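You operate a simulated robot arm through the tools that you are given. There is no shell and no other tool. Be economical: measure what you need, move in short steps, check, and stop when the job is done.

You run a simulated robot arm. Do the job below in one go: nothing can be reset, and whatever is moved stays where it is left.

## Task
Centre the pallet on conveyor one and push the stray pail back into its row.
Fine: stop up first; push while the guides are closed; open them after.
Where things are to end (x, y in the base frame): pail within 30 mm of [-50, -1040].

It is judged by the outcome, as a careful person would: the job done as asked, and still so three seconds after it is handed in. It fails if anything else is knocked over, pushed out of place, dropped, spilled or broken.

## Robot
A 6-joint arm with a two-finger parallel gripper on a trunk, on a base that drives. Base frame: it is fixed to the floor where the robot stands at the start and does not move with it; the origin is under the middle of the robot, x ahead of it, y to its left, z up. Readings come in mm, rad, newtons and seconds.
With the tool pointing down near the work surface it reaches from about 320 to 700 mm from the robot's upright axis, wherever it stands. Its first joint turns from -2.897 to 2.897 rad. Places, roughly: direction selector one [2700, 1600, 1000]; pail [250, -1500, 750]; red stop lever one [600, 0, 500]; red stop lever two [2000, 4000, 500]; wooden pallet [500, -1000, 750]; yellow guide lever one [-200, -500, 500]; yellow guide lever two [1600, 3700, 500]. Payload 4.1 kg.
Tool frame: the origin (TCP) lies between the finger pads and is the grasp point; the fingertips stand 23 mm ahead of it; z points along the fingers, y is the line along which they close. Largest opening 94 mm; finger width 38, thickness 10; the body of the gripper, 54 by 96 mm, starts 39 mm behind the TCP.
Orientation is that of the tool frame in the base frame, as a unit quaternion [x, y, z, w]. With the fingers straight down and closing along the base's y, the tool's x points along the base's -x, its y along +y and its z along -z.

## Interface
- The arm moves only by the tool apply_moves. Its arguments are lists of equal length, an entry for each row: "linear": the shift along the tool's x, y, z in mm, a list of three; "angular": the turn, a rotation vector about the tool's x, y, z in rad, a list of three; "hand": the gripper command, from -1 (shut) to 1 (fully open), values between in proportion. In form: {"linear": [[dx, dy, dz], ...], "angular": [[wx, wy, wz], ...], "hand": [hand, ...]}. A call has 1 to 10 rows; each row shifts and turns the commanded pose from where the row before left it, along the tool's axes as they then stand. A row lasts 0.2 s, in which the tool goes at most 50 mm and 0.15 rad; a call with a longer step from one row to the next is refused whole, and so is a gripper value outside its range. A pose out of reach is approached as far as the arm can. The call stops where the force on the tool passes 90 N (or 10 N more than at its start, if that is more) or the arm is blocked; 0.2 s more then pass. Each finger travels about 45 mm/s and halts on what it meets, pressing with about 27 N; the grip force reading is that of the motor and also rises with nothing between the fingers. The clock runs only during rows and for 0.2 s after the last one: add rows that do not move to give the fingers time. The reply holds the time, the measured pose of the TCP, the force on the tool along the base axes, the opening and the grip force, in the units named above and with some noise, with the torque about the TCP (base axes, N m) and any sound that the robot's microphone picked up.
- Cameras (640 x 400 px; columns grow to the right, rows downward): "scene" is now at [-17.5, 85.5, 1375.4]; the picture's right is [-0.80, -0.59, -0.00], its down [-0.40, 0.54, -0.74] and it looks along [0.44, -0.59, -0.68] (base axes); focal length 280 px, centre (320, 200). "wrist" rides on the gripper at [87, 16, -74] in the tool frame; the picture's right is [-0.18, 0.98, 0.00], its down [-0.58, -0.11, -0.81] and it looks along [-0.79, -0.15, 0.59] (tool axes); focal length 243 px, centre (320, 200). There is no depth. A picture from a camera that has moved, and an enlarged one, comes with that camera's place and axes in the base frame and with its lens. The place of the scene camera against the robot may be out by one fixed shift of up to 25 mm in any direction.
- capture(camera): a new picture of that camera. The clock stands still meanwhile.
- move_column(by): slides the trunk up (or, below 0, down) by that many mm; the arm and the scene camera ride with it, the base frame stays. It gives what a move gives, with no picture.
- steer(legs): drives the robot by 1 to 6 legs, each [ahead, turn to the left] in mm and rad, along the robot's own axes; the way and the turn of a leg run together, so that a leg with both is an arc; at most 1500 mm and 3.142 rad a leg. The arm and the cameras ride along, it lands a little off, and it stops where it bumps. It gives what a move gives.
- head_to(pan, tilt): turns the head with the scene camera to pan (to the left, within 2.705 rad either way) and tilt (down, from -0.506 to 1.204), counted from straight ahead of the robot. It gives what a move gives.
- inspect(camera, box): a new picture of the part [left, top, right, bottom] of that camera's present view, enlarged. The clock stands still meanwhile.
- close_job(): hands the job in; it is judged then, once.

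Work in short steps. Places have to be worked out from the pictures, the camera data and where the tool is seen: move nearer, look again, correct. Check each grasp and each placing, and mend what went wrong. You have 120 turns and 98 pictures in all, those below and enlarged ones among them. Open the gripper and draw the arm clear of the work before you hand the job in, unless the task says otherwise; then end with one line.

The tools are called after ">>>" as a command line: name --argument value ..., lists and objects as JSON in quotes. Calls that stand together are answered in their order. apply_moves: Moves the arm, as the interface text tells. Its arguments: {"type":"object","properties":{"linear":{"type":"array"},"angular":{"type":"array"},"hand":{"type":"array"}},"required":["linear","angular","hand"]} The other tools are called the same way: move_column (by) slides the trunk up or down; steer (legs) drives the base; head_to (pan, tilt) turns the head that bears the scene camera; capture (camera) takes a picture; inspect (camera, box) takes an enlarged picture of a part of a camera's view; close_job () hands the job in.

At the start:

```text
t: 0.0
tcp_pos: [114.6, -413.7, 1037.7]
tool_rot: [0.0, 1.0, 0.0, -0.001]
contact_force: [-0.3, -0.1, -0.4]
moment: [0.0, 0.01, 0.0]
width: 94.1
gripper_force: 0.0
trunk travel left (down, up): [-325.0, 265.0]
robot x, y, heading: [-1.0, 0.6, 0.005]
head pan, tilt: [-0.934, 0.742]
```

scene: 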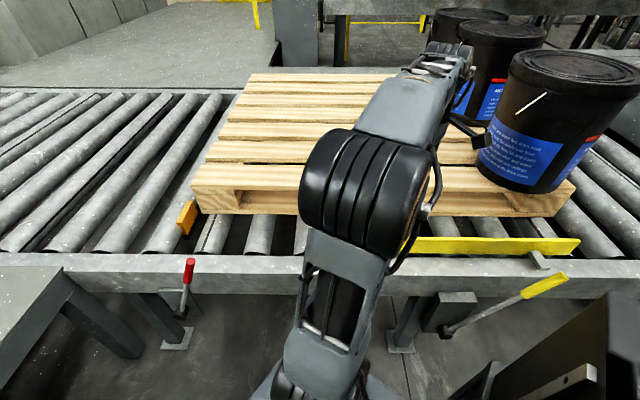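
wrist: 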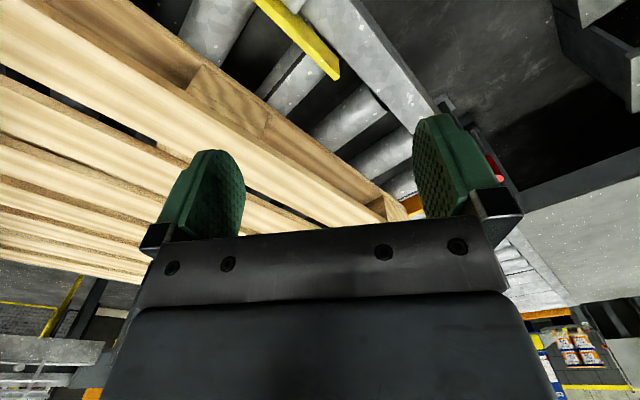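

I'll look around first to locate the levers, guides, pallet and pails.

>>> head_to --pan -1.5 --tilt 0.75

>>> capture --camera "scene"

```text
t: 1.0
tcp_pos: [115.1, -413.3, 1036.2]
tool_rot: [0.0, 1.0, 0.0, -0.002]
contact_force: [-0.4, -0.7, -0.4]
moment: [0.01, -0.03, -0.01]
width: 94.2
gripper_force: 0.1
trunk travel left (down, up): [-325.0, 265.0]
robot x, y, heading: [1.7, -0.6, -0.003]
head pan, tilt: [-1.499, 0.75]
```

```text
95 pictures are left
camera scene: at [-61.1, 69.8, 1374.6], right [-1.0, -0.07, 0.0], down [-0.05, 0.68, -0.73], along [0.05, -0.73, -0.68], focal length 280 px, centre (320, 200)
```

scene: 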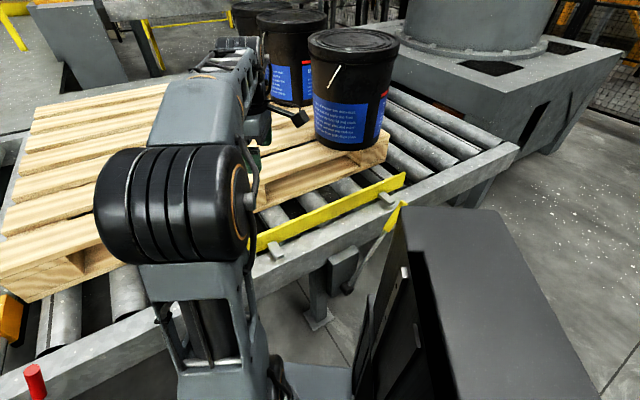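

>>> inspect --camera "scene" --box '[220, 0, 540, 200]'

>>> inspect --camera "scene" --box '[240, 160, 480, 310]'

>>> head_to --pan -0.5 --tilt 0.7

>>> capture --camera "scene"

```text
2.00 times, centred on (380, 100) of scene
camera zoom: at [-61.1, 69.8, 1374.6], right [-1.0, -0.07, 0.0], down [-0.05, 0.68, -0.73], along [0.05, -0.73, -0.68], focal length 560 px, centre (200, 400)
```

zoom: 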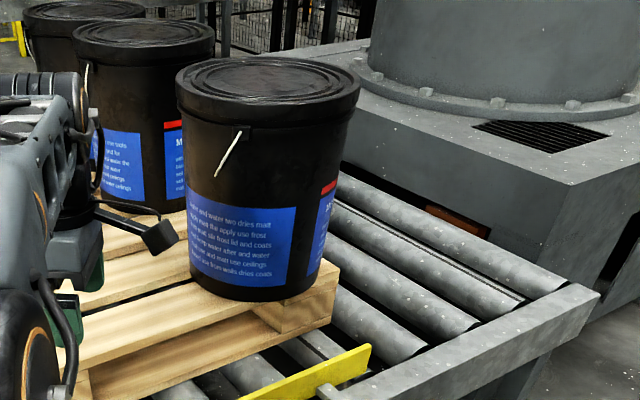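

```text
2.67 times, centred on (360, 235) of scene
camera zoom: at [-61.1, 69.8, 1374.6], right [-1.0, -0.07, 0.0], down [-0.05, 0.68, -0.73], along [0.05, -0.73, -0.68], focal length 747 px, centre (213, 107)
```

zoom: 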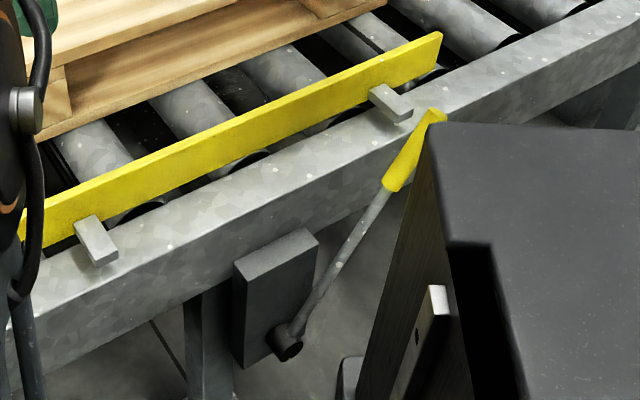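

```text
t: 2.2
tcp_pos: [114.4, -415.7, 1036.5]
tool_rot: [0.0, 1.0, 0.0, 0.0]
contact_force: [-0.4, -0.3, 0.0]
moment: [-0.01, -0.02, 0.02]
width: 93.7
gripper_force: 0.1
trunk travel left (down, up): [-325.0, 265.0]
robot x, y, heading: [0.9, -0.2, -0.0]
head pan, tilt: [-0.499, 0.7]
```

```text
92 pictures are left
camera scene: at [7.5, 111.7, 1378.9], right [-0.48, -0.88, 0.0], down [-0.57, 0.31, -0.76], along [0.67, -0.37, -0.64], focal length 280 px, centre (320, 200)
```

scene: 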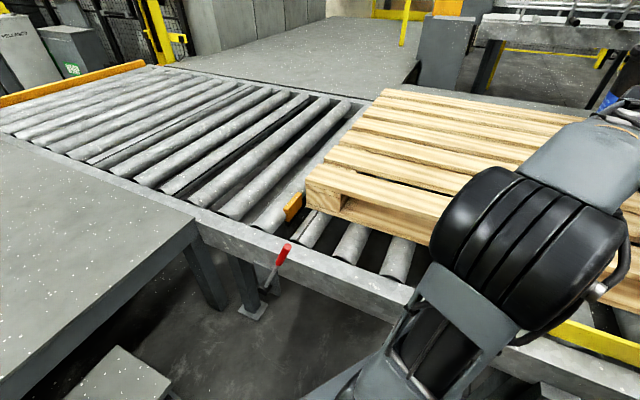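

>>> inspect --camera "scene" --box '[220, 160, 380, 330]'

>>> head_to --pan -1.2 --tilt 0.3

>>> capture --camera "scene"

```text
2.35 times, centred on (300, 245) of scene
camera zoom: at [7.5, 111.7, 1378.9], right [-0.48, -0.88, 0.0], down [-0.57, 0.31, -0.76], along [0.67, -0.37, -0.64], focal length 659 px, centre (367, 94)
```

zoom: 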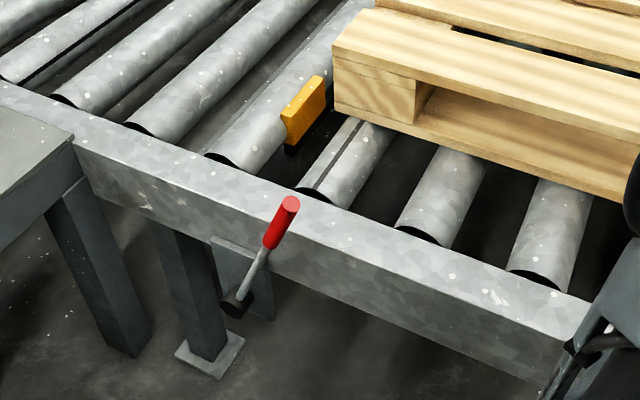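

```text
t: 3.3
tcp_pos: [114.6, -414.4, 1036.0]
tool_rot: [0.0, 1.0, 0.0, 0.0]
contact_force: [0.1, -0.5, 0.8]
moment: [-0.02, -0.04, 0.0]
width: 94.0
gripper_force: 0.0
trunk travel left (down, up): [-325.0, 265.0]
robot x, y, heading: [2.6, 0.6, 0.0]
head pan, tilt: [-1.201, 0.3]
```

```text
90 pictures are left
camera scene: at [-33.2, 65.4, 1415.0], right [-0.93, -0.36, 0.0], down [-0.11, 0.28, -0.96], along [0.35, -0.89, -0.3], focal length 280 px, centre (320, 200)
```

scene: 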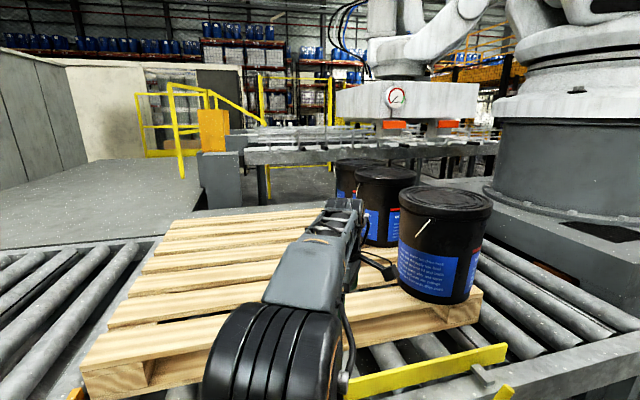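

Near pail seems slightly out of line; conveyor runs along about (0.8, 0.59). I swing the arm above the red lever to clear the view and examine the lever.

>>> apply_moves --linear '[[-35, 33, 0], [-35, 33, 0], [-35, 33, 0], [-35, 33, 0], [-35, 33, 0], [-35, 33, 0], [-35, 33, 0], [-35, 33, 0], [-35, 33, 0], [-35, 33, 0]]' --angular '[[0, 0, 0], [0, 0, 0], [0, 0, 0], [0, 0, 0], [0, 0, 0], [0, 0, 0], [0, 0, 0], [0, 0, 0], [0, 0, 0], [0, 0, 0]]' --hand '[-1, -1, -1, -1, -1, -1, -1, -1, -1, -1]'

>>> head_to --pan -1.1 --tilt 0.55

>>> capture --camera "scene"

>>> capture --camera "wrist"

```text
t: 5.5
tcp_pos: [465.5, -84.7, 1033.0]
tool_rot: [0.0, 1.0, -0.001, 0.0]
contact_force: [0.0, -0.2, -0.6]
moment: [0.02, -0.04, -0.03]
width: 0.0
gripper_force: 27.1
trunk travel left (down, up): [-325.0, 265.0]
robot x, y, heading: [-3.6, 2.3, -0.0]
head pan, tilt: [-1.201, 0.3]
```

```text
t: 6.3
tcp_pos: [465.6, -84.7, 1034.4]
tool_rot: [0.0, 1.0, 0.001, -0.001]
contact_force: [-0.2, 0.7, -0.3]
moment: [-0.01, 0.0, 0.01]
width: 0.3
gripper_force: 26.7
trunk travel left (down, up): [-325.0, 265.0]
robot x, y, heading: [-4.2, -1.0, 0.002]
head pan, tilt: [-1.1, 0.55]
```

```text
89 pictures are left
camera scene: at [-26.2, 72.5, 1392.1], right [-0.89, -0.45, 0.0], down [-0.24, 0.47, -0.85], along [0.39, -0.76, -0.52], focal length 280 px, centre (320, 200)
```

scene: 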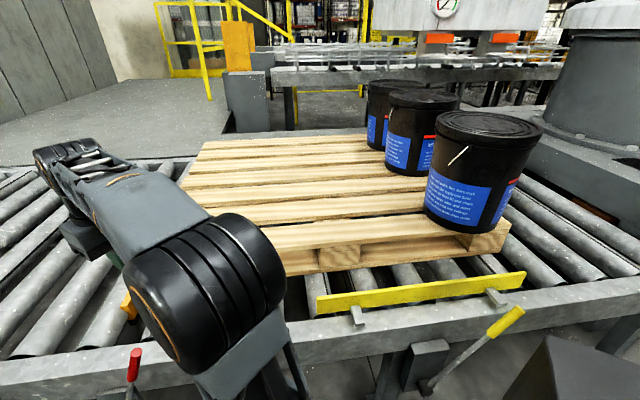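

```text
88 pictures are left
camera wrist: at [379.7, -69.1, 1108.8], right [0.18, 0.98, 0.0], down [0.58, -0.11, 0.81], along [0.79, -0.15, -0.59], focal length 243 px, centre (320, 200)
```

wrist: 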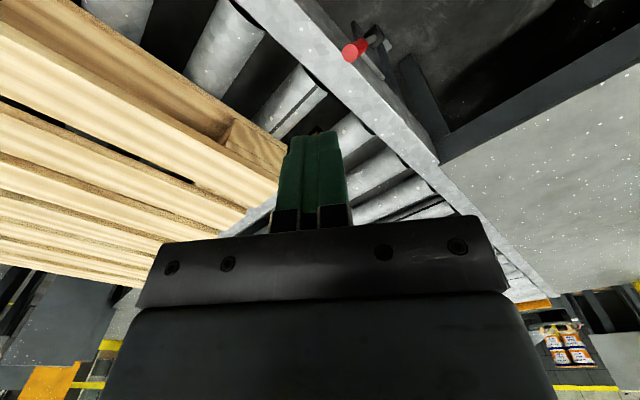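

Red knob roughly at (555,-60,~700). I lower the arm and step back for a second wrist view to triangulate.

>>> apply_moves --linear '[[15, 6, 45], [15, 6, 45], [15, 6, 45], [15, 6, 45]]' --angular '[[0, 0, 0], [0, 0, 0], [0, 0, 0], [0, 0, 0]]' --hand '[-1, -1, -1, -1]'

>>> capture --camera "wrist"

>>> head_to --pan -0.3 --tilt 0.8

>>> capture --camera "scene"

```text
t: 7.3
tcp_pos: [406.5, -61.8, 853.2]
tool_rot: [0.0, 1.0, 0.0, 0.0]
contact_force: [0.6, -0.5, -0.5]
moment: [-0.01, 0.02, -0.02]
width: 0.0
gripper_force: 27.1
trunk travel left (down, up): [-325.0, 265.0]
robot x, y, heading: [4.5, 2.6, -0.003]
head pan, tilt: [-1.1, 0.55]
```

```text
87 pictures are left
camera wrist: at [321.0, -45.3, 928.4], right [0.18, 0.98, 0.0], down [0.58, -0.11, 0.81], along [0.79, -0.15, -0.59], focal length 243 px, centre (320, 200)
```

wrist: 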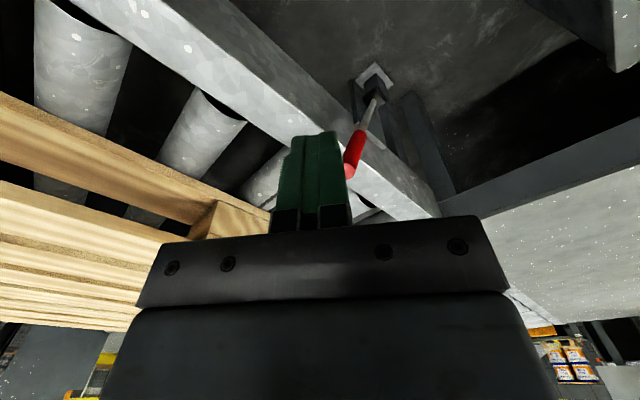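

```text
t: 8.4
tcp_pos: [406.7, -61.2, 854.7]
tool_rot: [0.0, 1.0, -0.001, -0.001]
contact_force: [-0.3, 0.3, 0.1]
moment: [0.02, -0.01, 0.0]
width: 0.0
gripper_force: 27.4
trunk travel left (down, up): [-325.0, 265.0]
robot x, y, heading: [1.1, 0.5, -0.001]
head pan, tilt: [-0.3, 0.799]
```

```text
86 pictures are left
camera scene: at [10.0, 128.6, 1370.7], right [-0.3, -0.95, 0.0], down [-0.68, 0.21, -0.7], along [0.67, -0.21, -0.72], focal length 280 px, centre (320, 200)
```

scene: 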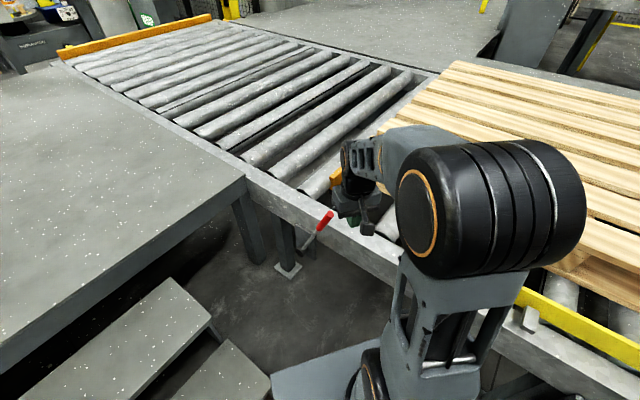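

Triangulated red knob tip ≈ (544,-54,720), lever leaning toward the pail side. I check the orange stop's current state before touching anything.

>>> inspect --camera "scene" --box '[240, 140, 400, 280]'

>>> inspect --camera "wrist" --box '[300, 40, 460, 220]'

```text
2.86 times, centred on (320, 210) of scene
camera zoom: at [10.0, 128.6, 1370.7], right [-0.3, -0.95, 0.0], down [-0.68, 0.21, -0.7], along [0.67, -0.21, -0.72], focal length 801 px, centre (320, 171)
```

zoom: 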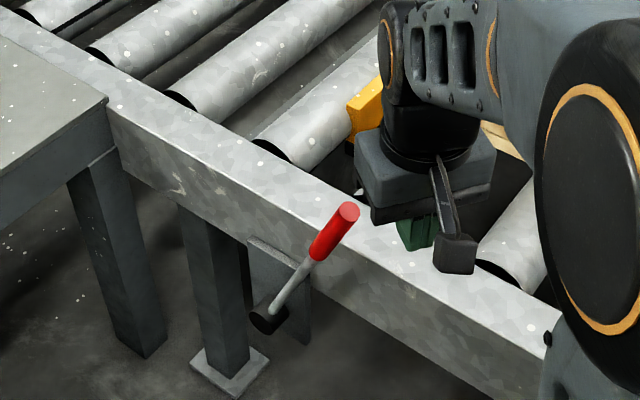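

```text
2.22 times, centred on (380, 130) of wrist
camera zoom: at [321.4, -45.5, 929.0], right [0.18, 0.98, 0.0], down [0.58, -0.11, 0.81], along [0.79, -0.15, -0.59], focal length 539 px, centre (187, 356)
```

zoom: 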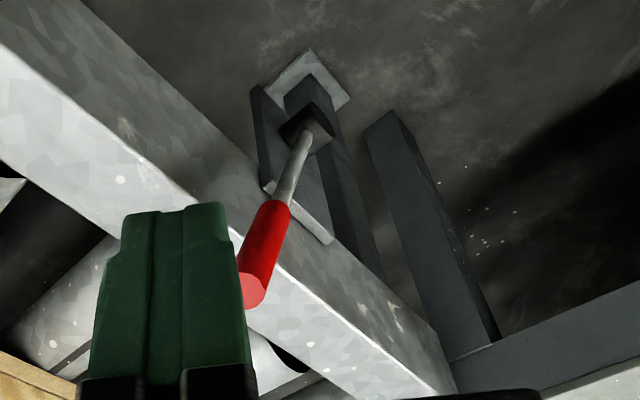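

Lever pivots on a plate facing me; I yaw the tool ~54° so its wide face will push along the conveyor direction, and go to the pail side of the red knob.

>>> apply_moves --linear '[[0, 0, 0], [0, 0, 0], [0, 0, 0], [0, 0, 0], [0, 0, 0], [0, 0, 0], [0, 0, 0]]' --angular '[[0, 0, 0.135], [0, 0, 0.135], [0, 0, 0.135], [0, 0, 0.135], [0, 0, 0.135], [0, 0, 0.135], [0, 0, 0.132]]' --hand '[-1, -1, -1, -1, -1, -1, -1]'

>>> capture --camera "wrist"

```text
t: 10.0
tcp_pos: [404.2, -62.1, 856.0]
tool_rot: [0.455, 0.891, 0.0, -0.001]
contact_force: [0.6, -0.2, -0.3]
moment: [0.0, -0.03, 0.0]
width: 0.0
gripper_force: 27.1
trunk travel left (down, up): [-325.0, 265.0]
robot x, y, heading: [0.3, -0.2, 0.004]
head pan, tilt: [-0.3, 0.799]
```

```text
83 pictures are left
camera wrist: at [367.1, 17.6, 930.8], right [0.9, 0.43, 0.0], down [0.25, -0.53, 0.81], along [0.34, -0.73, -0.59], focal length 243 px, centre (320, 200)
```

wrist: 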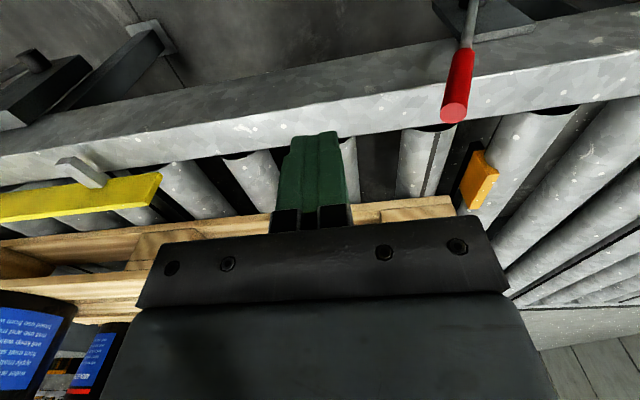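

>>> apply_moves --linear '[[-37, 27, 0], [-38, 28, 0], [0, 0, 45], [0, 0, 45], [0, 0, 42], [0, 0, 40]]' --angular '[[0, 0, 0], [0, 0, 0], [0, 0, 0], [0, 0, 0], [0, 0, 0], [0, 0, 0]]' --hand '[-1, -1, -1, -1, -1, -1]'

>>> capture --camera "wrist"

>>> capture --camera "scene"

```text
t: 11.4
tcp_pos: [492.6, -89.3, 682.0]
tool_rot: [0.452, 0.892, -0.001, 0.0]
contact_force: [0.2, 0.5, 0.0]
moment: [-0.01, -0.04, 0.0]
width: 0.0
gripper_force: 26.8
trunk travel left (down, up): [-325.0, 265.0]
robot x, y, heading: [-2.8, 0.5, -0.001]
head pan, tilt: [-0.3, 0.799]
```

```text
82 pictures are left
camera wrist: at [455.4, -10.3, 757.6], right [0.9, 0.43, 0.0], down [0.25, -0.53, 0.81], along [0.35, -0.73, -0.59], focal length 243 px, centre (320, 200)
```

wrist: 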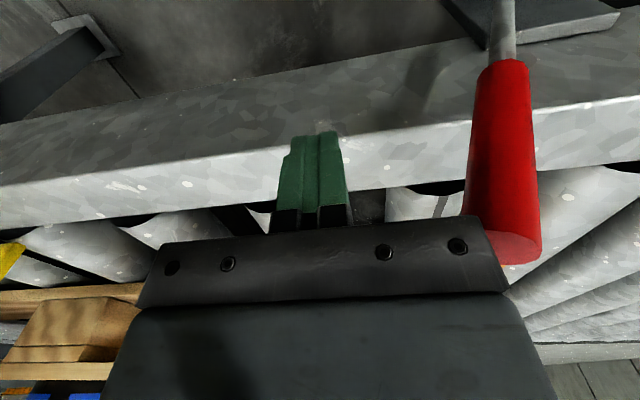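

```text
81 pictures are left
camera scene: at [9.9, 128.7, 1370.7], right [-0.3, -0.96, 0.0], down [-0.68, 0.21, -0.7], along [0.67, -0.21, -0.72], focal length 280 px, centre (320, 200)
```

scene: 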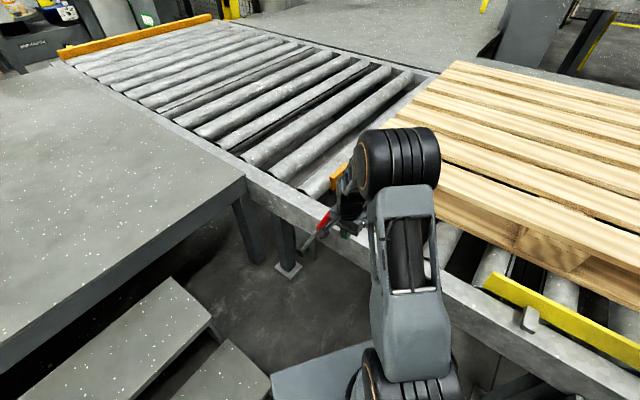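

The gripper body would foul the knob when upright, so I raise 30 mm and push along tool +y in small steps.

>>> apply_moves --linear '[[0, 0, -28], [-2, 25, 0], [0, 25, 0], [0, 25, 0], [0, 25, 0], [0, 25, 0]]' --angular '[[0, 0, 0], [0, 0, 0], [0, 0, 0], [0, 0, 0], [0, 0, 0], [0, 0, 0]]' --hand '[-1, -1, -1, -1, -1, -1]'

>>> capture --camera "wrist"

```text
t: 12.8
tcp_pos: [596.7, -17.5, 716.5]
tool_rot: [0.453, 0.891, 0.002, 0.004]
contact_force: [-5.7, 1.4, 32.6]
moment: [0.26, -0.66, 0.1]
width: 0.2
gripper_force: 26.9
trunk travel left (down, up): [-325.0, 265.0]
robot x, y, heading: [0.5, 1.6, -0.002]
head pan, tilt: [-0.3, 0.799]
```

```text
80 pictures are left
camera wrist: at [559.1, 61.2, 791.1], right [0.9, 0.43, 0.01], down [0.25, -0.53, 0.81], along [0.35, -0.73, -0.59], focal length 243 px, centre (320, 200)
```

wrist: 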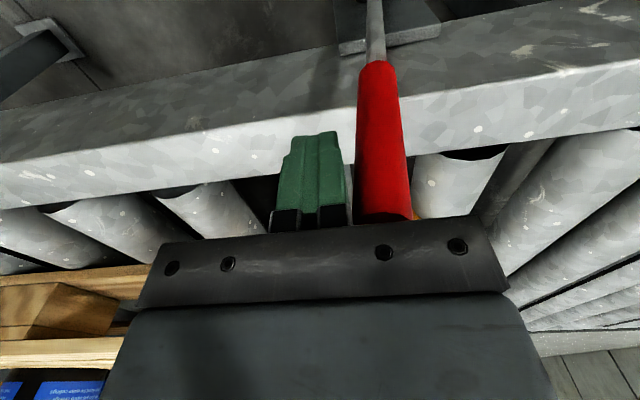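

The 32 N upward force says the knob top is under the gripper body; I back off a little, raise 30 mm and continue pushing.

>>> apply_moves --linear '[[0, -10, -15], [0, 0, -15], [0, 15, 0], [0, 15, 0], [0, 20, 0], [0, 20, 0], [0, 20, 0]]' --angular '[[0, 0, 0], [0, 0, 0], [0, 0, 0], [0, 0, 0], [0, 0, 0], [0, 0, 0], [0, 0, 0]]' --hand '[-1, -1, -1, -1, -1, -1, -1]'

>>> capture --camera "wrist"

>>> capture --camera "scene"

```text
t: 14.4
tcp_pos: [658.4, 31.2, 741.3]
tool_rot: [0.453, 0.891, -0.001, 0.0]
contact_force: [0.3, -0.5, 0.2]
moment: [0.01, 0.0, -0.02]
width: 0.0
gripper_force: 27.0
trunk travel left (down, up): [-325.0, 265.0]
robot x, y, heading: [-0.4, 0.4, -0.0]
head pan, tilt: [-0.3, 0.799]
```

```text
79 pictures are left
camera wrist: at [621.6, 109.8, 816.4], right [0.9, 0.43, 0.0], down [0.26, -0.53, 0.81], along [0.35, -0.73, -0.59], focal length 243 px, centre (320, 200)
```

wrist: 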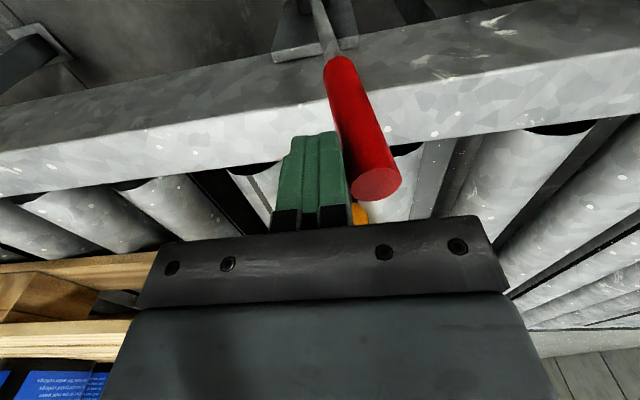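

```text
78 pictures are left
camera scene: at [9.9, 128.7, 1370.6], right [-0.3, -0.96, 0.0], down [-0.68, 0.21, -0.7], along [0.67, -0.21, -0.72], focal length 280 px, centre (320, 200)
```

scene: 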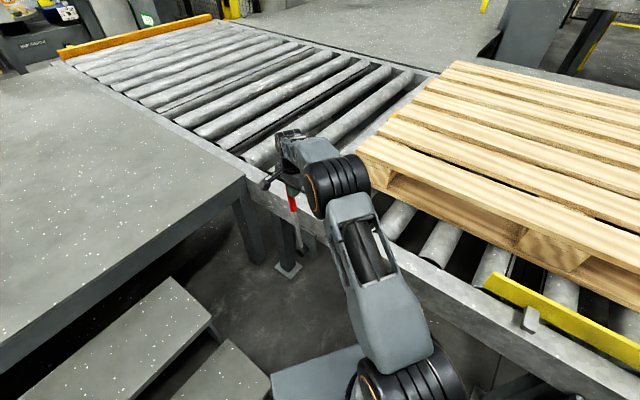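

>>> apply_moves --linear '[[0, 12, 4], [0, 12, 4], [0, 12, 5], [0, 12, 5]]' --angular '[[0, 0, 0], [0, 0, 0], [0, 0, 0], [0, 0, 0]]' --hand '[-1, -1, -1, -1]'

>>> capture --camera "wrist"

```text
t: 15.4
tcp_pos: [697.9, 60.3, 723.7]
tool_rot: [0.453, 0.892, -0.001, -0.001]
contact_force: [-0.8, -0.2, -1.7]
moment: [0.0, 0.02, -0.01]
width: 0.0
gripper_force: 27.1
trunk travel left (down, up): [-325.0, 265.0]
robot x, y, heading: [-0.3, 3.4, 0.001]
head pan, tilt: [-0.3, 0.799]
```

```text
77 pictures are left
camera wrist: at [661.1, 138.1, 798.5], right [0.9, 0.43, 0.0], down [0.26, -0.53, 0.81], along [0.35, -0.73, -0.59], focal length 243 px, centre (320, 200)
```

wrist: 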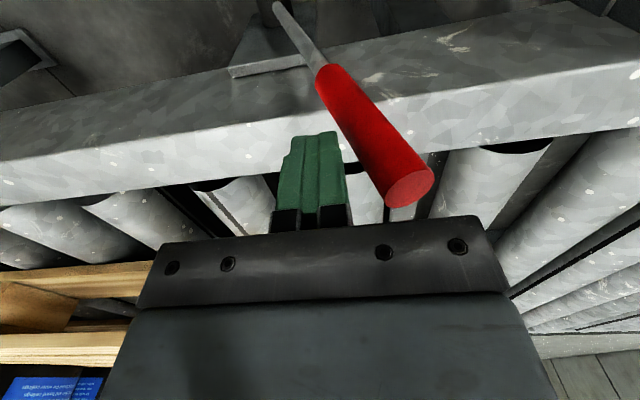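

Lever is over the far side with no contact left. I retract up and look at the stop.

>>> apply_moves --linear '[[0, -20, 0], [0, 0, -45], [0, -20, -45], [0, -45, -10], [10, -45, 0], [10, -45, 0]]' --angular '[[0, 0, 0], [0, 0, 0], [0, 0, 0], [0, 0, 0], [0, 0, 0], [0, 0, 0]]' --hand '[-1, -1, -1, -1, -1, -1]'

>>> capture --camera "wrist"

>>> inspect --camera "scene" --box '[240, 120, 420, 280]'

```text
t: 16.8
tcp_pos: [543.1, -27.3, 824.2]
tool_rot: [0.453, 0.891, -0.001, 0.0]
contact_force: [0.4, 0.1, -0.7]
moment: [0.01, 0.03, -0.04]
width: 0.0
gripper_force: 26.9
trunk travel left (down, up): [-325.0, 265.0]
robot x, y, heading: [-0.3, -1.0, -0.002]
head pan, tilt: [-0.3, 0.799]
```

```text
76 pictures are left
camera wrist: at [506.7, 51.1, 898.6], right [0.9, 0.43, 0.0], down [0.25, -0.53, 0.81], along [0.35, -0.73, -0.59], focal length 243 px, centre (320, 200)
```

wrist: 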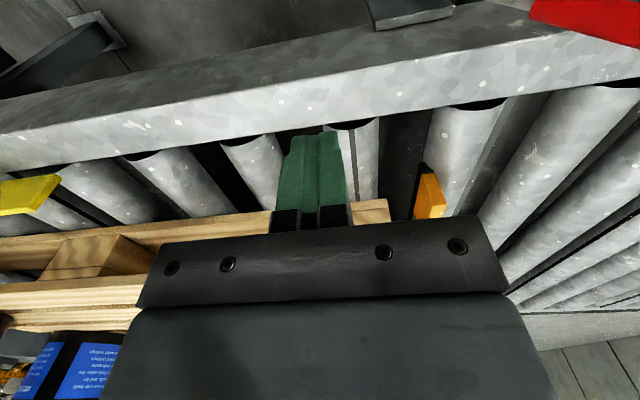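

```text
2.50 times, centred on (330, 200) of scene
camera zoom: at [10.3, 128.8, 1370.6], right [-0.3, -0.96, 0.0], down [-0.69, 0.21, -0.7], along [0.67, -0.21, -0.72], focal length 701 px, centre (295, 200)
```

zoom: 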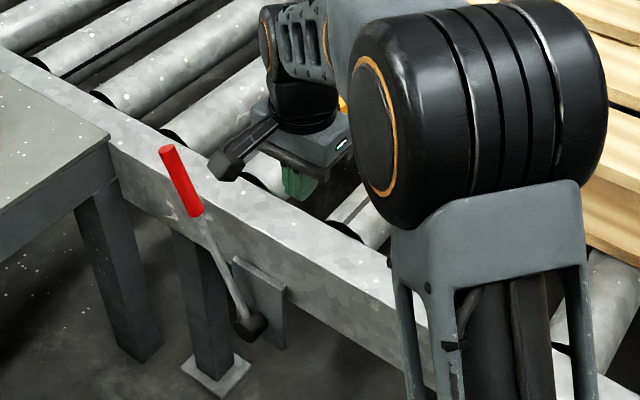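

>>> apply_moves --linear '[[0, -20, -40], [0, -20, -40], [0, -20, -40], [0, -20, -40], [-8, -45, 0], [-8, -45, 0], [-8, -45, 0], [-8, -45, 0], [-8, -45, 0], [-8, -45, 0]]' --angular '[[0, 0, 0], [0, 0, 0], [0, 0, 0], [0, 0, 0], [0, 0, 0], [0, 0, 0], [0, 0, 0], [0, 0, 0], [0, 0, 0], [0, 0, 0]]' --hand '[-1, -1, -1, -1, -1, -1, -1, -1, -1, -1]'

>>> head_to --pan -0.5 --tilt 0.7

>>> inspect --camera "scene" --box '[220, 160, 380, 330]'

>>> capture --camera "wrist"

```text
t: 19.0
tcp_pos: [293.0, -271.5, 984.1]
tool_rot: [0.454, 0.891, 0.0, 0.0]
contact_force: [0.2, 0.1, -0.5]
moment: [-0.02, 0.02, 0.01]
width: 0.0
gripper_force: 27.1
trunk travel left (down, up): [-325.0, 265.0]
robot x, y, heading: [1.4, -1.2, -0.002]
head pan, tilt: [-0.3, 0.799]
```

```text
t: 19.8
tcp_pos: [292.8, -270.5, 985.0]
tool_rot: [0.454, 0.891, -0.001, 0.0]
contact_force: [0.8, -1.1, -0.8]
moment: [0.02, -0.02, -0.03]
width: 0.1
gripper_force: 26.7
trunk travel left (down, up): [-325.0, 265.0]
robot x, y, heading: [3.1, -0.8, 0.003]
head pan, tilt: [-0.499, 0.7]
```

```text
2.35 times, centred on (300, 245) of scene
camera zoom: at [7.5, 111.9, 1378.9], right [-0.48, -0.88, 0.0], down [-0.57, 0.31, -0.76], along [0.67, -0.37, -0.64], focal length 659 px, centre (367, 94)
```

zoom: 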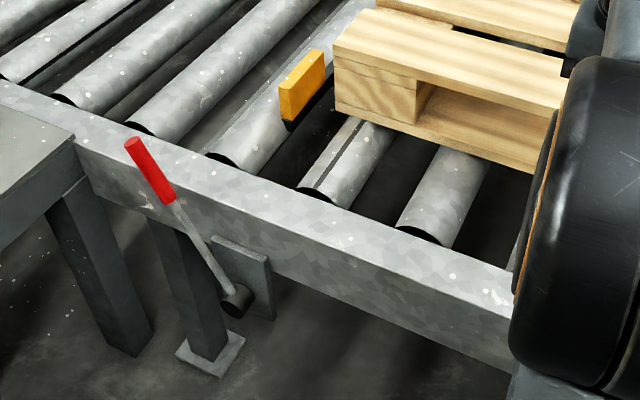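

```text
73 pictures are left
camera wrist: at [256.0, -191.6, 1058.8], right [0.9, 0.43, 0.0], down [0.26, -0.53, 0.81], along [0.35, -0.73, -0.59], focal length 243 px, centre (320, 200)
```

wrist: 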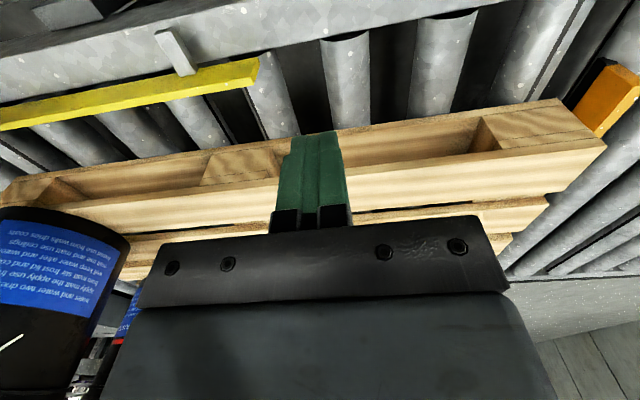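

Stop clearly rose. The yellow lever's tip is near (-325,-675,660), beyond reach here, so I'll turn parallel to the conveyor and back up along it; first I check the space there.

>>> head_to --pan -2.2 --tilt 0.6

>>> capture --camera "scene"

>>> head_to --pan 2.6 --tilt 0.6

>>> capture --camera "scene"

```text
t: 21.5
tcp_pos: [293.3, -270.9, 982.7]
tool_rot: [0.453, 0.891, 0.0, -0.001]
contact_force: [-0.5, 0.2, 0.5]
moment: [0.01, -0.03, 0.01]
width: 0.1
gripper_force: 26.8
trunk travel left (down, up): [-325.0, 265.0]
robot x, y, heading: [0.2, -1.9, 0.001]
head pan, tilt: [-2.201, 0.6]
```

```text
72 pictures are left
camera scene: at [-119.1, 81.1, 1387.5], right [-0.81, 0.59, 0.0], down [0.33, 0.46, -0.83], along [-0.49, -0.67, -0.56], focal length 280 px, centre (320, 200)
```

scene: 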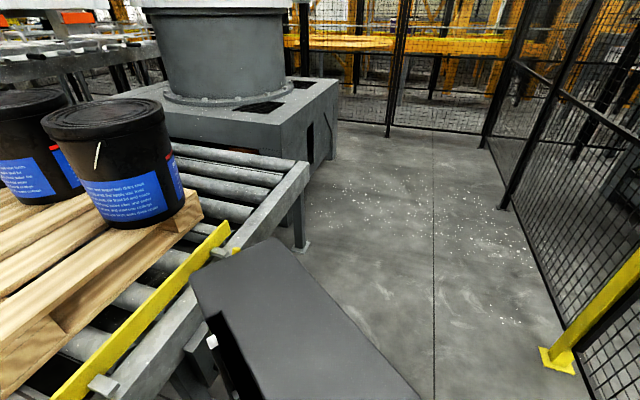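

```text
t: 25.3
tcp_pos: [293.1, -270.4, 983.4]
tool_rot: [0.453, 0.891, -0.001, -0.001]
contact_force: [0.0, 0.3, 0.5]
moment: [-0.01, -0.01, -0.01]
width: 0.1
gripper_force: 26.6
trunk travel left (down, up): [-325.0, 265.0]
robot x, y, heading: [-3.6, 1.2, -0.003]
head pan, tilt: [2.601, 0.6]
```

```text
71 pictures are left
camera scene: at [-142.8, 198.0, 1387.5], right [0.52, 0.86, 0.0], down [0.48, -0.29, -0.83], along [-0.71, 0.43, -0.56], focal length 280 px, centre (320, 200)
```

scene: 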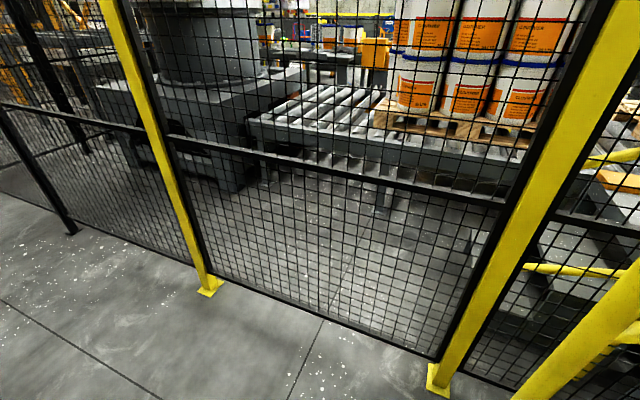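

Corridor is clear to the fence (~950 mm away). I turn to be parallel to the conveyor and back up 500 mm along it.

>>> steer --legs '[[0, 0.63], [-500, 0]]'

>>> head_to --pan -1.4 --tilt 0.7

>>> capture --camera "scene"

>>> capture --camera "wrist"

```text
t: 29.9
tcp_pos: [-17.9, -345.9, 983.4]
tool_rot: [0.161, 0.987, -0.001, 0.0]
contact_force: [0.4, -1.0, -0.7]
moment: [0.02, -0.02, -0.03]
width: 0.0
gripper_force: 26.9
trunk travel left (down, up): [-325.0, 265.0]
robot x, y, heading: [-410.2, -293.9, 0.622]
head pan, tilt: [2.601, 0.6]
```

```text
t: 33.2
tcp_pos: [-17.8, -345.8, 984.0]
tool_rot: [0.161, 0.987, -0.001, 0.0]
contact_force: [0.1, -0.1, -0.2]
moment: [0.03, 0.02, 0.01]
width: 0.0
gripper_force: 26.5
trunk travel left (down, up): [-325.0, 265.0]
robot x, y, heading: [-413.7, -291.0, 0.619]
head pan, tilt: [-1.4, 0.7]
```

```text
70 pictures are left
camera scene: at [-505.6, -268.1, 1378.9], right [-0.7, -0.71, 0.0], down [-0.46, 0.45, -0.76], along [0.54, -0.54, -0.64], focal length 280 px, centre (320, 200)
```

scene: 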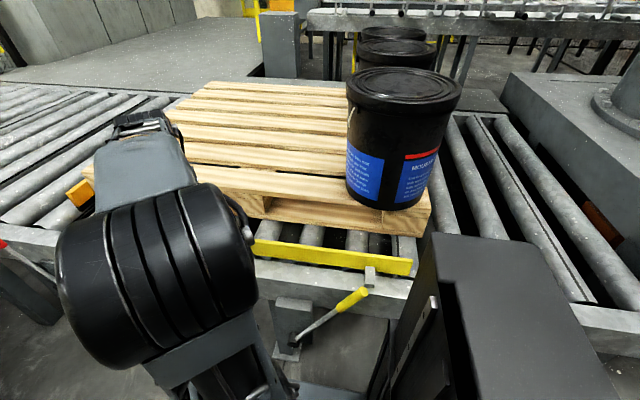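

```text
69 pictures are left
camera wrist: at [-94.1, -303.4, 1058.8], right [0.49, 0.87, 0.0], down [0.52, -0.29, 0.81], along [0.7, -0.39, -0.59], focal length 243 px, centre (320, 200)
```

wrist: 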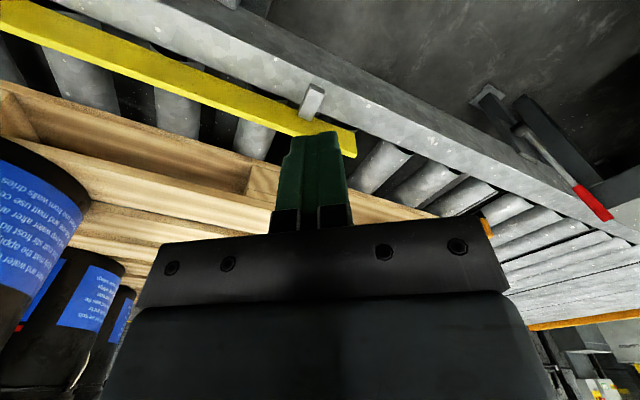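

Now rotate the tool to match the conveyor again and go over toward the yellow lever for a wrist look.

>>> apply_moves --linear '[[0, 0, 0], [0, 0, 0], [0, 0, 0], [0, 0, 0], [0, 0, 0]]' --angular '[[0, 0, 0.125], [0, 0, 0.125], [0, 0, 0.125], [0, 0, 0.125], [0, 0, 0.123]]' --hand '[-1, -1, -1, -1, -1]'

>>> apply_moves --linear '[[-6, -43, 0], [-6, -43, 0], [-6, -43, 0], [-6, -43, 0], [-6, -43, 0], [-6, -43, 0], [-6, -43, 0], [-6, -43, 0], [-6, -43, 0]]' --angular '[[0, 0, 0], [0, 0, 0], [0, 0, 0], [0, 0, 0], [0, 0, 0], [0, 0, 0], [0, 0, 0], [0, 0, 0], [0, 0, 0]]' --hand '[-1, -1, -1, -1, -1, -1, -1, -1, -1]'

>>> capture --camera "wrist"

```text
t: 34.4
tcp_pos: [-19.3, -344.0, 984.0]
tool_rot: [0.456, 0.89, -0.001, -0.001]
contact_force: [-0.5, 0.5, 0.0]
moment: [-0.02, 0.02, -0.03]
width: 0.0
gripper_force: 27.0
trunk travel left (down, up): [-325.0, 265.0]
robot x, y, heading: [-410.8, -293.9, 0.618]
head pan, tilt: [-1.4, 0.7]
```

```text
t: 36.4
tcp_pos: [-300.4, -616.6, 985.6]
tool_rot: [0.454, 0.891, -0.001, -0.001]
contact_force: [0.6, 0.7, 0.5]
moment: [-0.02, 0.01, -0.01]
width: 0.0
gripper_force: 27.4
trunk travel left (down, up): [-325.0, 265.0]
robot x, y, heading: [-414.9, -292.8, 0.622]
head pan, tilt: [-1.4, 0.7]
```

```text
68 pictures are left
camera wrist: at [-338.2, -537.3, 1060.8], right [0.9, 0.43, 0.0], down [0.25, -0.53, 0.81], along [0.34, -0.73, -0.59], focal length 243 px, centre (320, 200)
```

wrist: 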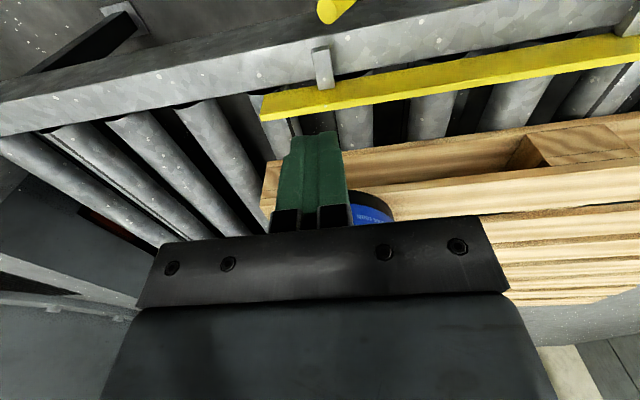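

>>> apply_moves --linear '[[0, -40, 20], [0, -40, 40], [0, 0, 45], [0, 0, 45]]' --angular '[[0, 0, 0], [0, 0, 0], [0, 0, 0], [0, 0, 0]]' --hand '[-1, -1, -1, -1]'

>>> capture --camera "wrist"

```text
refused: row 2 steps farther than a row can; nothing moved
```

```text
67 pictures are left
camera wrist: at [-338.2, -537.3, 1060.8], right [0.9, 0.43, 0.0], down [0.25, -0.53, 0.81], along [0.34, -0.73, -0.59], focal length 243 px, centre (320, 200)
```

wrist: 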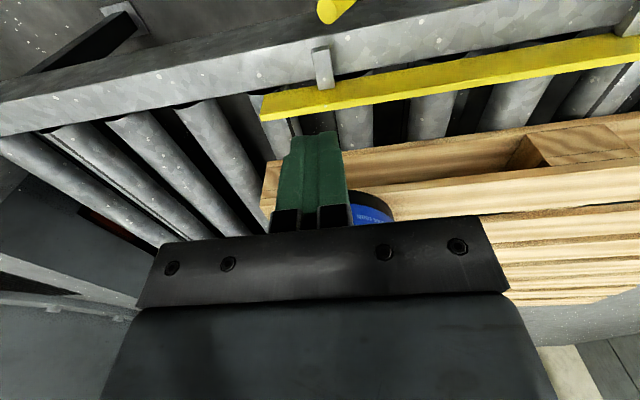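

A row was too long; I repeat with shorter rows.

>>> apply_moves --linear '[[0, -35, 20], [0, -35, 30], [0, 0, 45], [0, 0, 45]]' --angular '[[0, 0, 0], [0, 0, 0], [0, 0, 0], [0, 0, 0]]' --hand '[-1, -1, -1, -1]'

>>> capture --camera "wrist"

```text
t: 37.4
tcp_pos: [-354.5, -656.7, 843.6]
tool_rot: [0.455, 0.89, -0.001, 0.0]
contact_force: [0.4, 0.6, 0.0]
moment: [0.02, 0.0, 0.02]
width: 0.0
gripper_force: 27.2
trunk travel left (down, up): [-325.0, 265.0]
robot x, y, heading: [-417.1, -298.3, 0.623]
head pan, tilt: [-1.4, 0.7]
```

```text
66 pictures are left
camera wrist: at [-391.6, -577.9, 918.9], right [0.9, 0.43, 0.0], down [0.25, -0.53, 0.81], along [0.34, -0.73, -0.59], focal length 243 px, centre (320, 200)
```

wrist: 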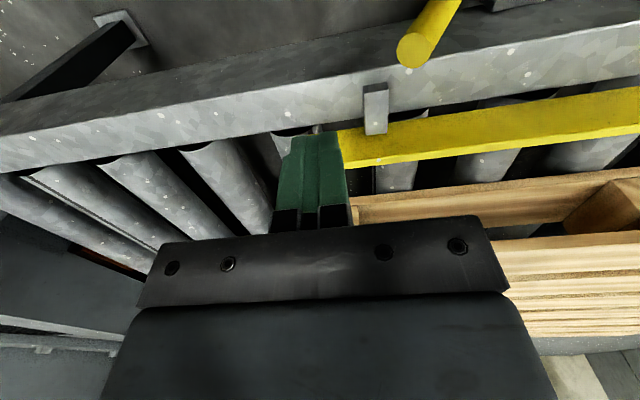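

Yellow tip triangulated at (-290,-624,712). I descend on its far (-s) side with fingertips just below the tip.

>>> apply_moves --linear '[[-11, 12, 0], [0, 0, 45], [0, 0, 45], [0, 0, 45]]' --angular '[[0, 0, 0], [0, 0, 0], [0, 0, 0], [0, 0, 0]]' --hand '[-1, -1, -1, -1]'

>>> capture --camera "wrist"

```text
t: 38.4
tcp_pos: [-341.2, -660.8, 712.0]
tool_rot: [0.456, 0.89, -0.001, 0.0]
contact_force: [-0.2, 0.0, -0.5]
moment: [0.0, 0.0, 0.02]
width: 0.2
gripper_force: 26.8
trunk travel left (down, up): [-325.0, 265.0]
robot x, y, heading: [-413.1, -295.7, 0.616]
head pan, tilt: [-1.4, 0.7]
```

```text
65 pictures are left
camera wrist: at [-377.8, -580.6, 787.6], right [0.9, 0.43, 0.0], down [0.25, -0.53, 0.81], along [0.34, -0.73, -0.59], focal length 243 px, centre (320, 200)
```

wrist: 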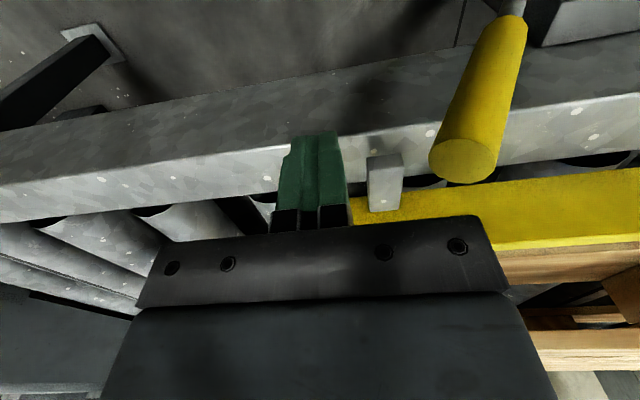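

>>> apply_moves --linear '[[0, 20, 0], [0, 20, -3], [0, 20, -8], [0, 20, -8], [0, 20, -7], [0, 20, -6]]' --angular '[[0, 0, 0], [0, 0, 0], [0, 0, 0], [0, 0, 0], [0, 0, 0], [0, 0, 0]]' --hand '[-1, -1, -1, -1, -1, -1]'

>>> capture --camera "wrist"

```text
t: 39.8
tcp_pos: [-244.1, -589.0, 741.0]
tool_rot: [0.455, 0.89, 0.0, -0.001]
contact_force: [-1.8, -0.8, 1.3]
moment: [0.02, -0.04, 0.0]
width: 0.0
gripper_force: 27.4
trunk travel left (down, up): [-325.0, 265.0]
robot x, y, heading: [-409.8, -295.5, 0.621]
head pan, tilt: [-1.4, 0.7]
```

```text
64 pictures are left
camera wrist: at [-281.1, -509.7, 816.4], right [0.9, 0.43, 0.0], down [0.25, -0.53, 0.81], along [0.34, -0.73, -0.59], focal length 243 px, centre (320, 200)
```

wrist: 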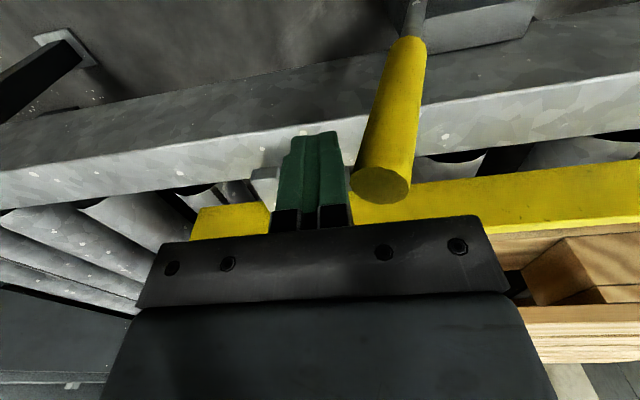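

Contact made and lever moving freely; continue.

>>> apply_moves --linear '[[0, 18, -6], [0, 18, -5], [0, 18, -4], [0, 18, -2], [0, 18, 0], [0, 18, 0]]' --angular '[[0, 0, 0], [0, 0, 0], [0, 0, 0], [0, 0, 0], [0, 0, 0], [0, 0, 0]]' --hand '[-1, -1, -1, -1, -1, -1]'

>>> capture --camera "wrist"

```text
t: 41.2
tcp_pos: [-155.4, -524.8, 760.5]
tool_rot: [0.456, 0.89, -0.001, -0.001]
contact_force: [-0.4, -1.4, 0.5]
moment: [0.01, 0.02, 0.02]
width: 0.0
gripper_force: 27.2
trunk travel left (down, up): [-325.0, 265.0]
robot x, y, heading: [-418.1, -293.0, 0.618]
head pan, tilt: [-1.4, 0.7]
```

```text
63 pictures are left
camera wrist: at [-192.6, -446.3, 835.2], right [0.9, 0.43, 0.0], down [0.25, -0.53, 0.81], along [0.34, -0.73, -0.59], focal length 243 px, centre (320, 200)
```

wrist: 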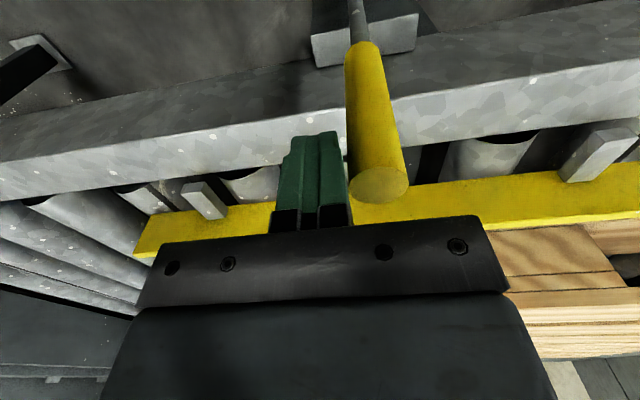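

>>> apply_moves --linear '[[0, 18, 0], [0, 18, 2], [0, 18, 4], [0, 18, 5], [0, 18, 6], [0, 18, 7]]' --angular '[[0, 0, 0], [0, 0, 0], [0, 0, 0], [0, 0, 0], [0, 0, 0], [0, 0, 0]]' --hand '[-1, -1, -1, -1, -1, -1]'

>>> capture --camera "wrist"

```text
t: 42.6
tcp_pos: [-69.3, -460.5, 734.8]
tool_rot: [0.456, 0.89, 0.0, 0.002]
contact_force: [-17.5, -13.2, 35.8]
moment: [-0.22, 0.12, -0.05]
width: 0.1
gripper_force: 26.9
trunk travel left (down, up): [-325.0, 265.0]
robot x, y, heading: [-415.0, -296.8, 0.618]
head pan, tilt: [-1.4, 0.7]
```

```text
62 pictures are left
camera wrist: at [-106.5, -382.9, 810.3], right [0.9, 0.43, 0.0], down [0.25, -0.53, 0.81], along [0.35, -0.73, -0.59], focal length 243 px, centre (320, 200)
```

wrist: 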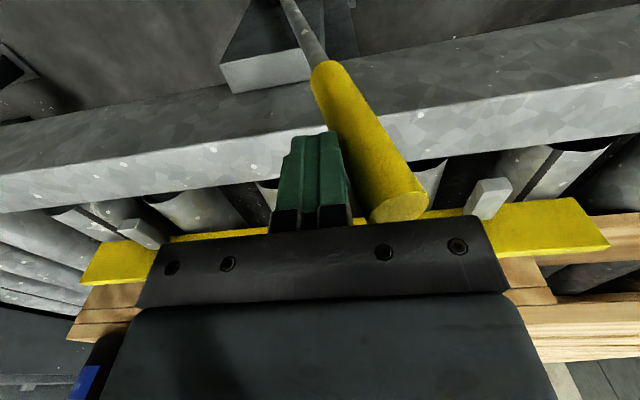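

Resistance is rising (guides on pallet) and the tip touches the body; I lift 12 mm and continue.

>>> apply_moves --linear '[[0, 0, -12], [0, 12, 0], [0, 12, 0], [0, 12, 3], [0, 12, 4]]' --angular '[[0, 0, 0], [0, 0, 0], [0, 0, 0], [0, 0, 0], [0, 0, 0]]' --hand '[-1, -1, -1, -1, -1]'

>>> capture --camera "wrist"

>>> capture --camera "scene"

```text
t: 43.8
tcp_pos: [-31.2, -433.7, 740.0]
tool_rot: [0.455, 0.89, 0.0, -0.002]
contact_force: [-31.1, -13.2, -8.3]
moment: [-0.31, 0.75, -0.09]
width: 0.1
gripper_force: 26.7
trunk travel left (down, up): [-325.0, 265.0]
robot x, y, heading: [-411.4, -296.3, 0.622]
head pan, tilt: [-1.4, 0.7]
```

```text
61 pictures are left
camera wrist: at [-69.0, -354.8, 814.5], right [0.9, 0.43, 0.0], down [0.26, -0.54, 0.8], along [0.34, -0.73, -0.59], focal length 243 px, centre (320, 200)
```

wrist: 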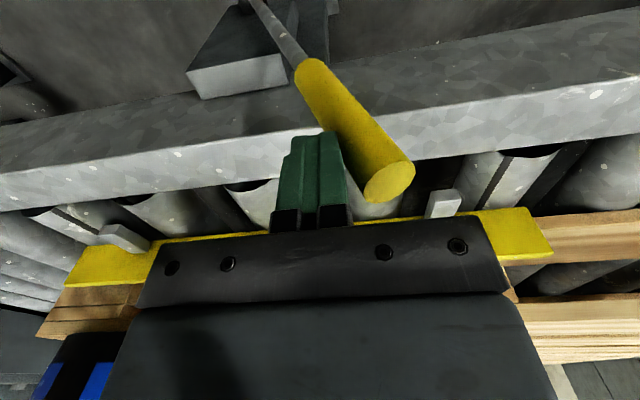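

```text
60 pictures are left
camera scene: at [-507.4, -269.5, 1379.0], right [-0.7, -0.71, 0.0], down [-0.46, 0.45, -0.77], along [0.54, -0.54, -0.64], focal length 280 px, centre (320, 200)
```

scene: 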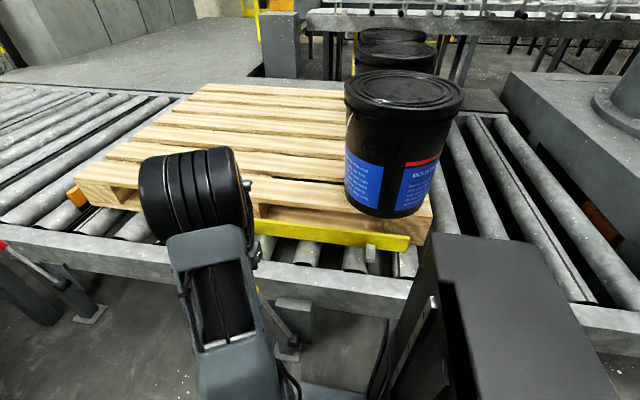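

>>> apply_moves --linear '[[0, 10, 3], [0, 10, 4], [0, 10, 4], [0, 10, 5]]' --angular '[[0, 0, 0], [0, 0, 0], [0, 0, 0], [0, 0, 0]]' --hand '[-1, -1, -1, -1]'

>>> capture --camera "wrist"

```text
t: 44.8
tcp_pos: [2.4, -411.1, 726.0]
tool_rot: [0.455, 0.891, 0.001, 0.001]
contact_force: [-23.5, -8.8, 16.6]
moment: [-0.18, 0.37, -0.03]
width: 0.0
gripper_force: 27.4
trunk travel left (down, up): [-325.0, 265.0]
robot x, y, heading: [-411.3, -295.7, 0.615]
head pan, tilt: [-1.4, 0.7]
```

```text
59 pictures are left
camera wrist: at [-35.0, -331.9, 800.8], right [0.9, 0.43, 0.0], down [0.25, -0.53, 0.81], along [0.35, -0.73, -0.59], focal length 243 px, centre (320, 200)
```

wrist: 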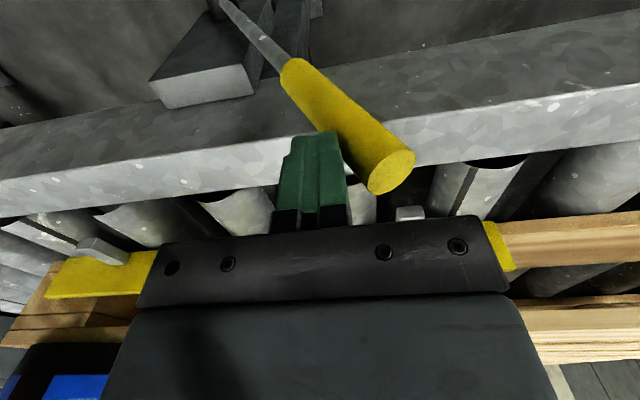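

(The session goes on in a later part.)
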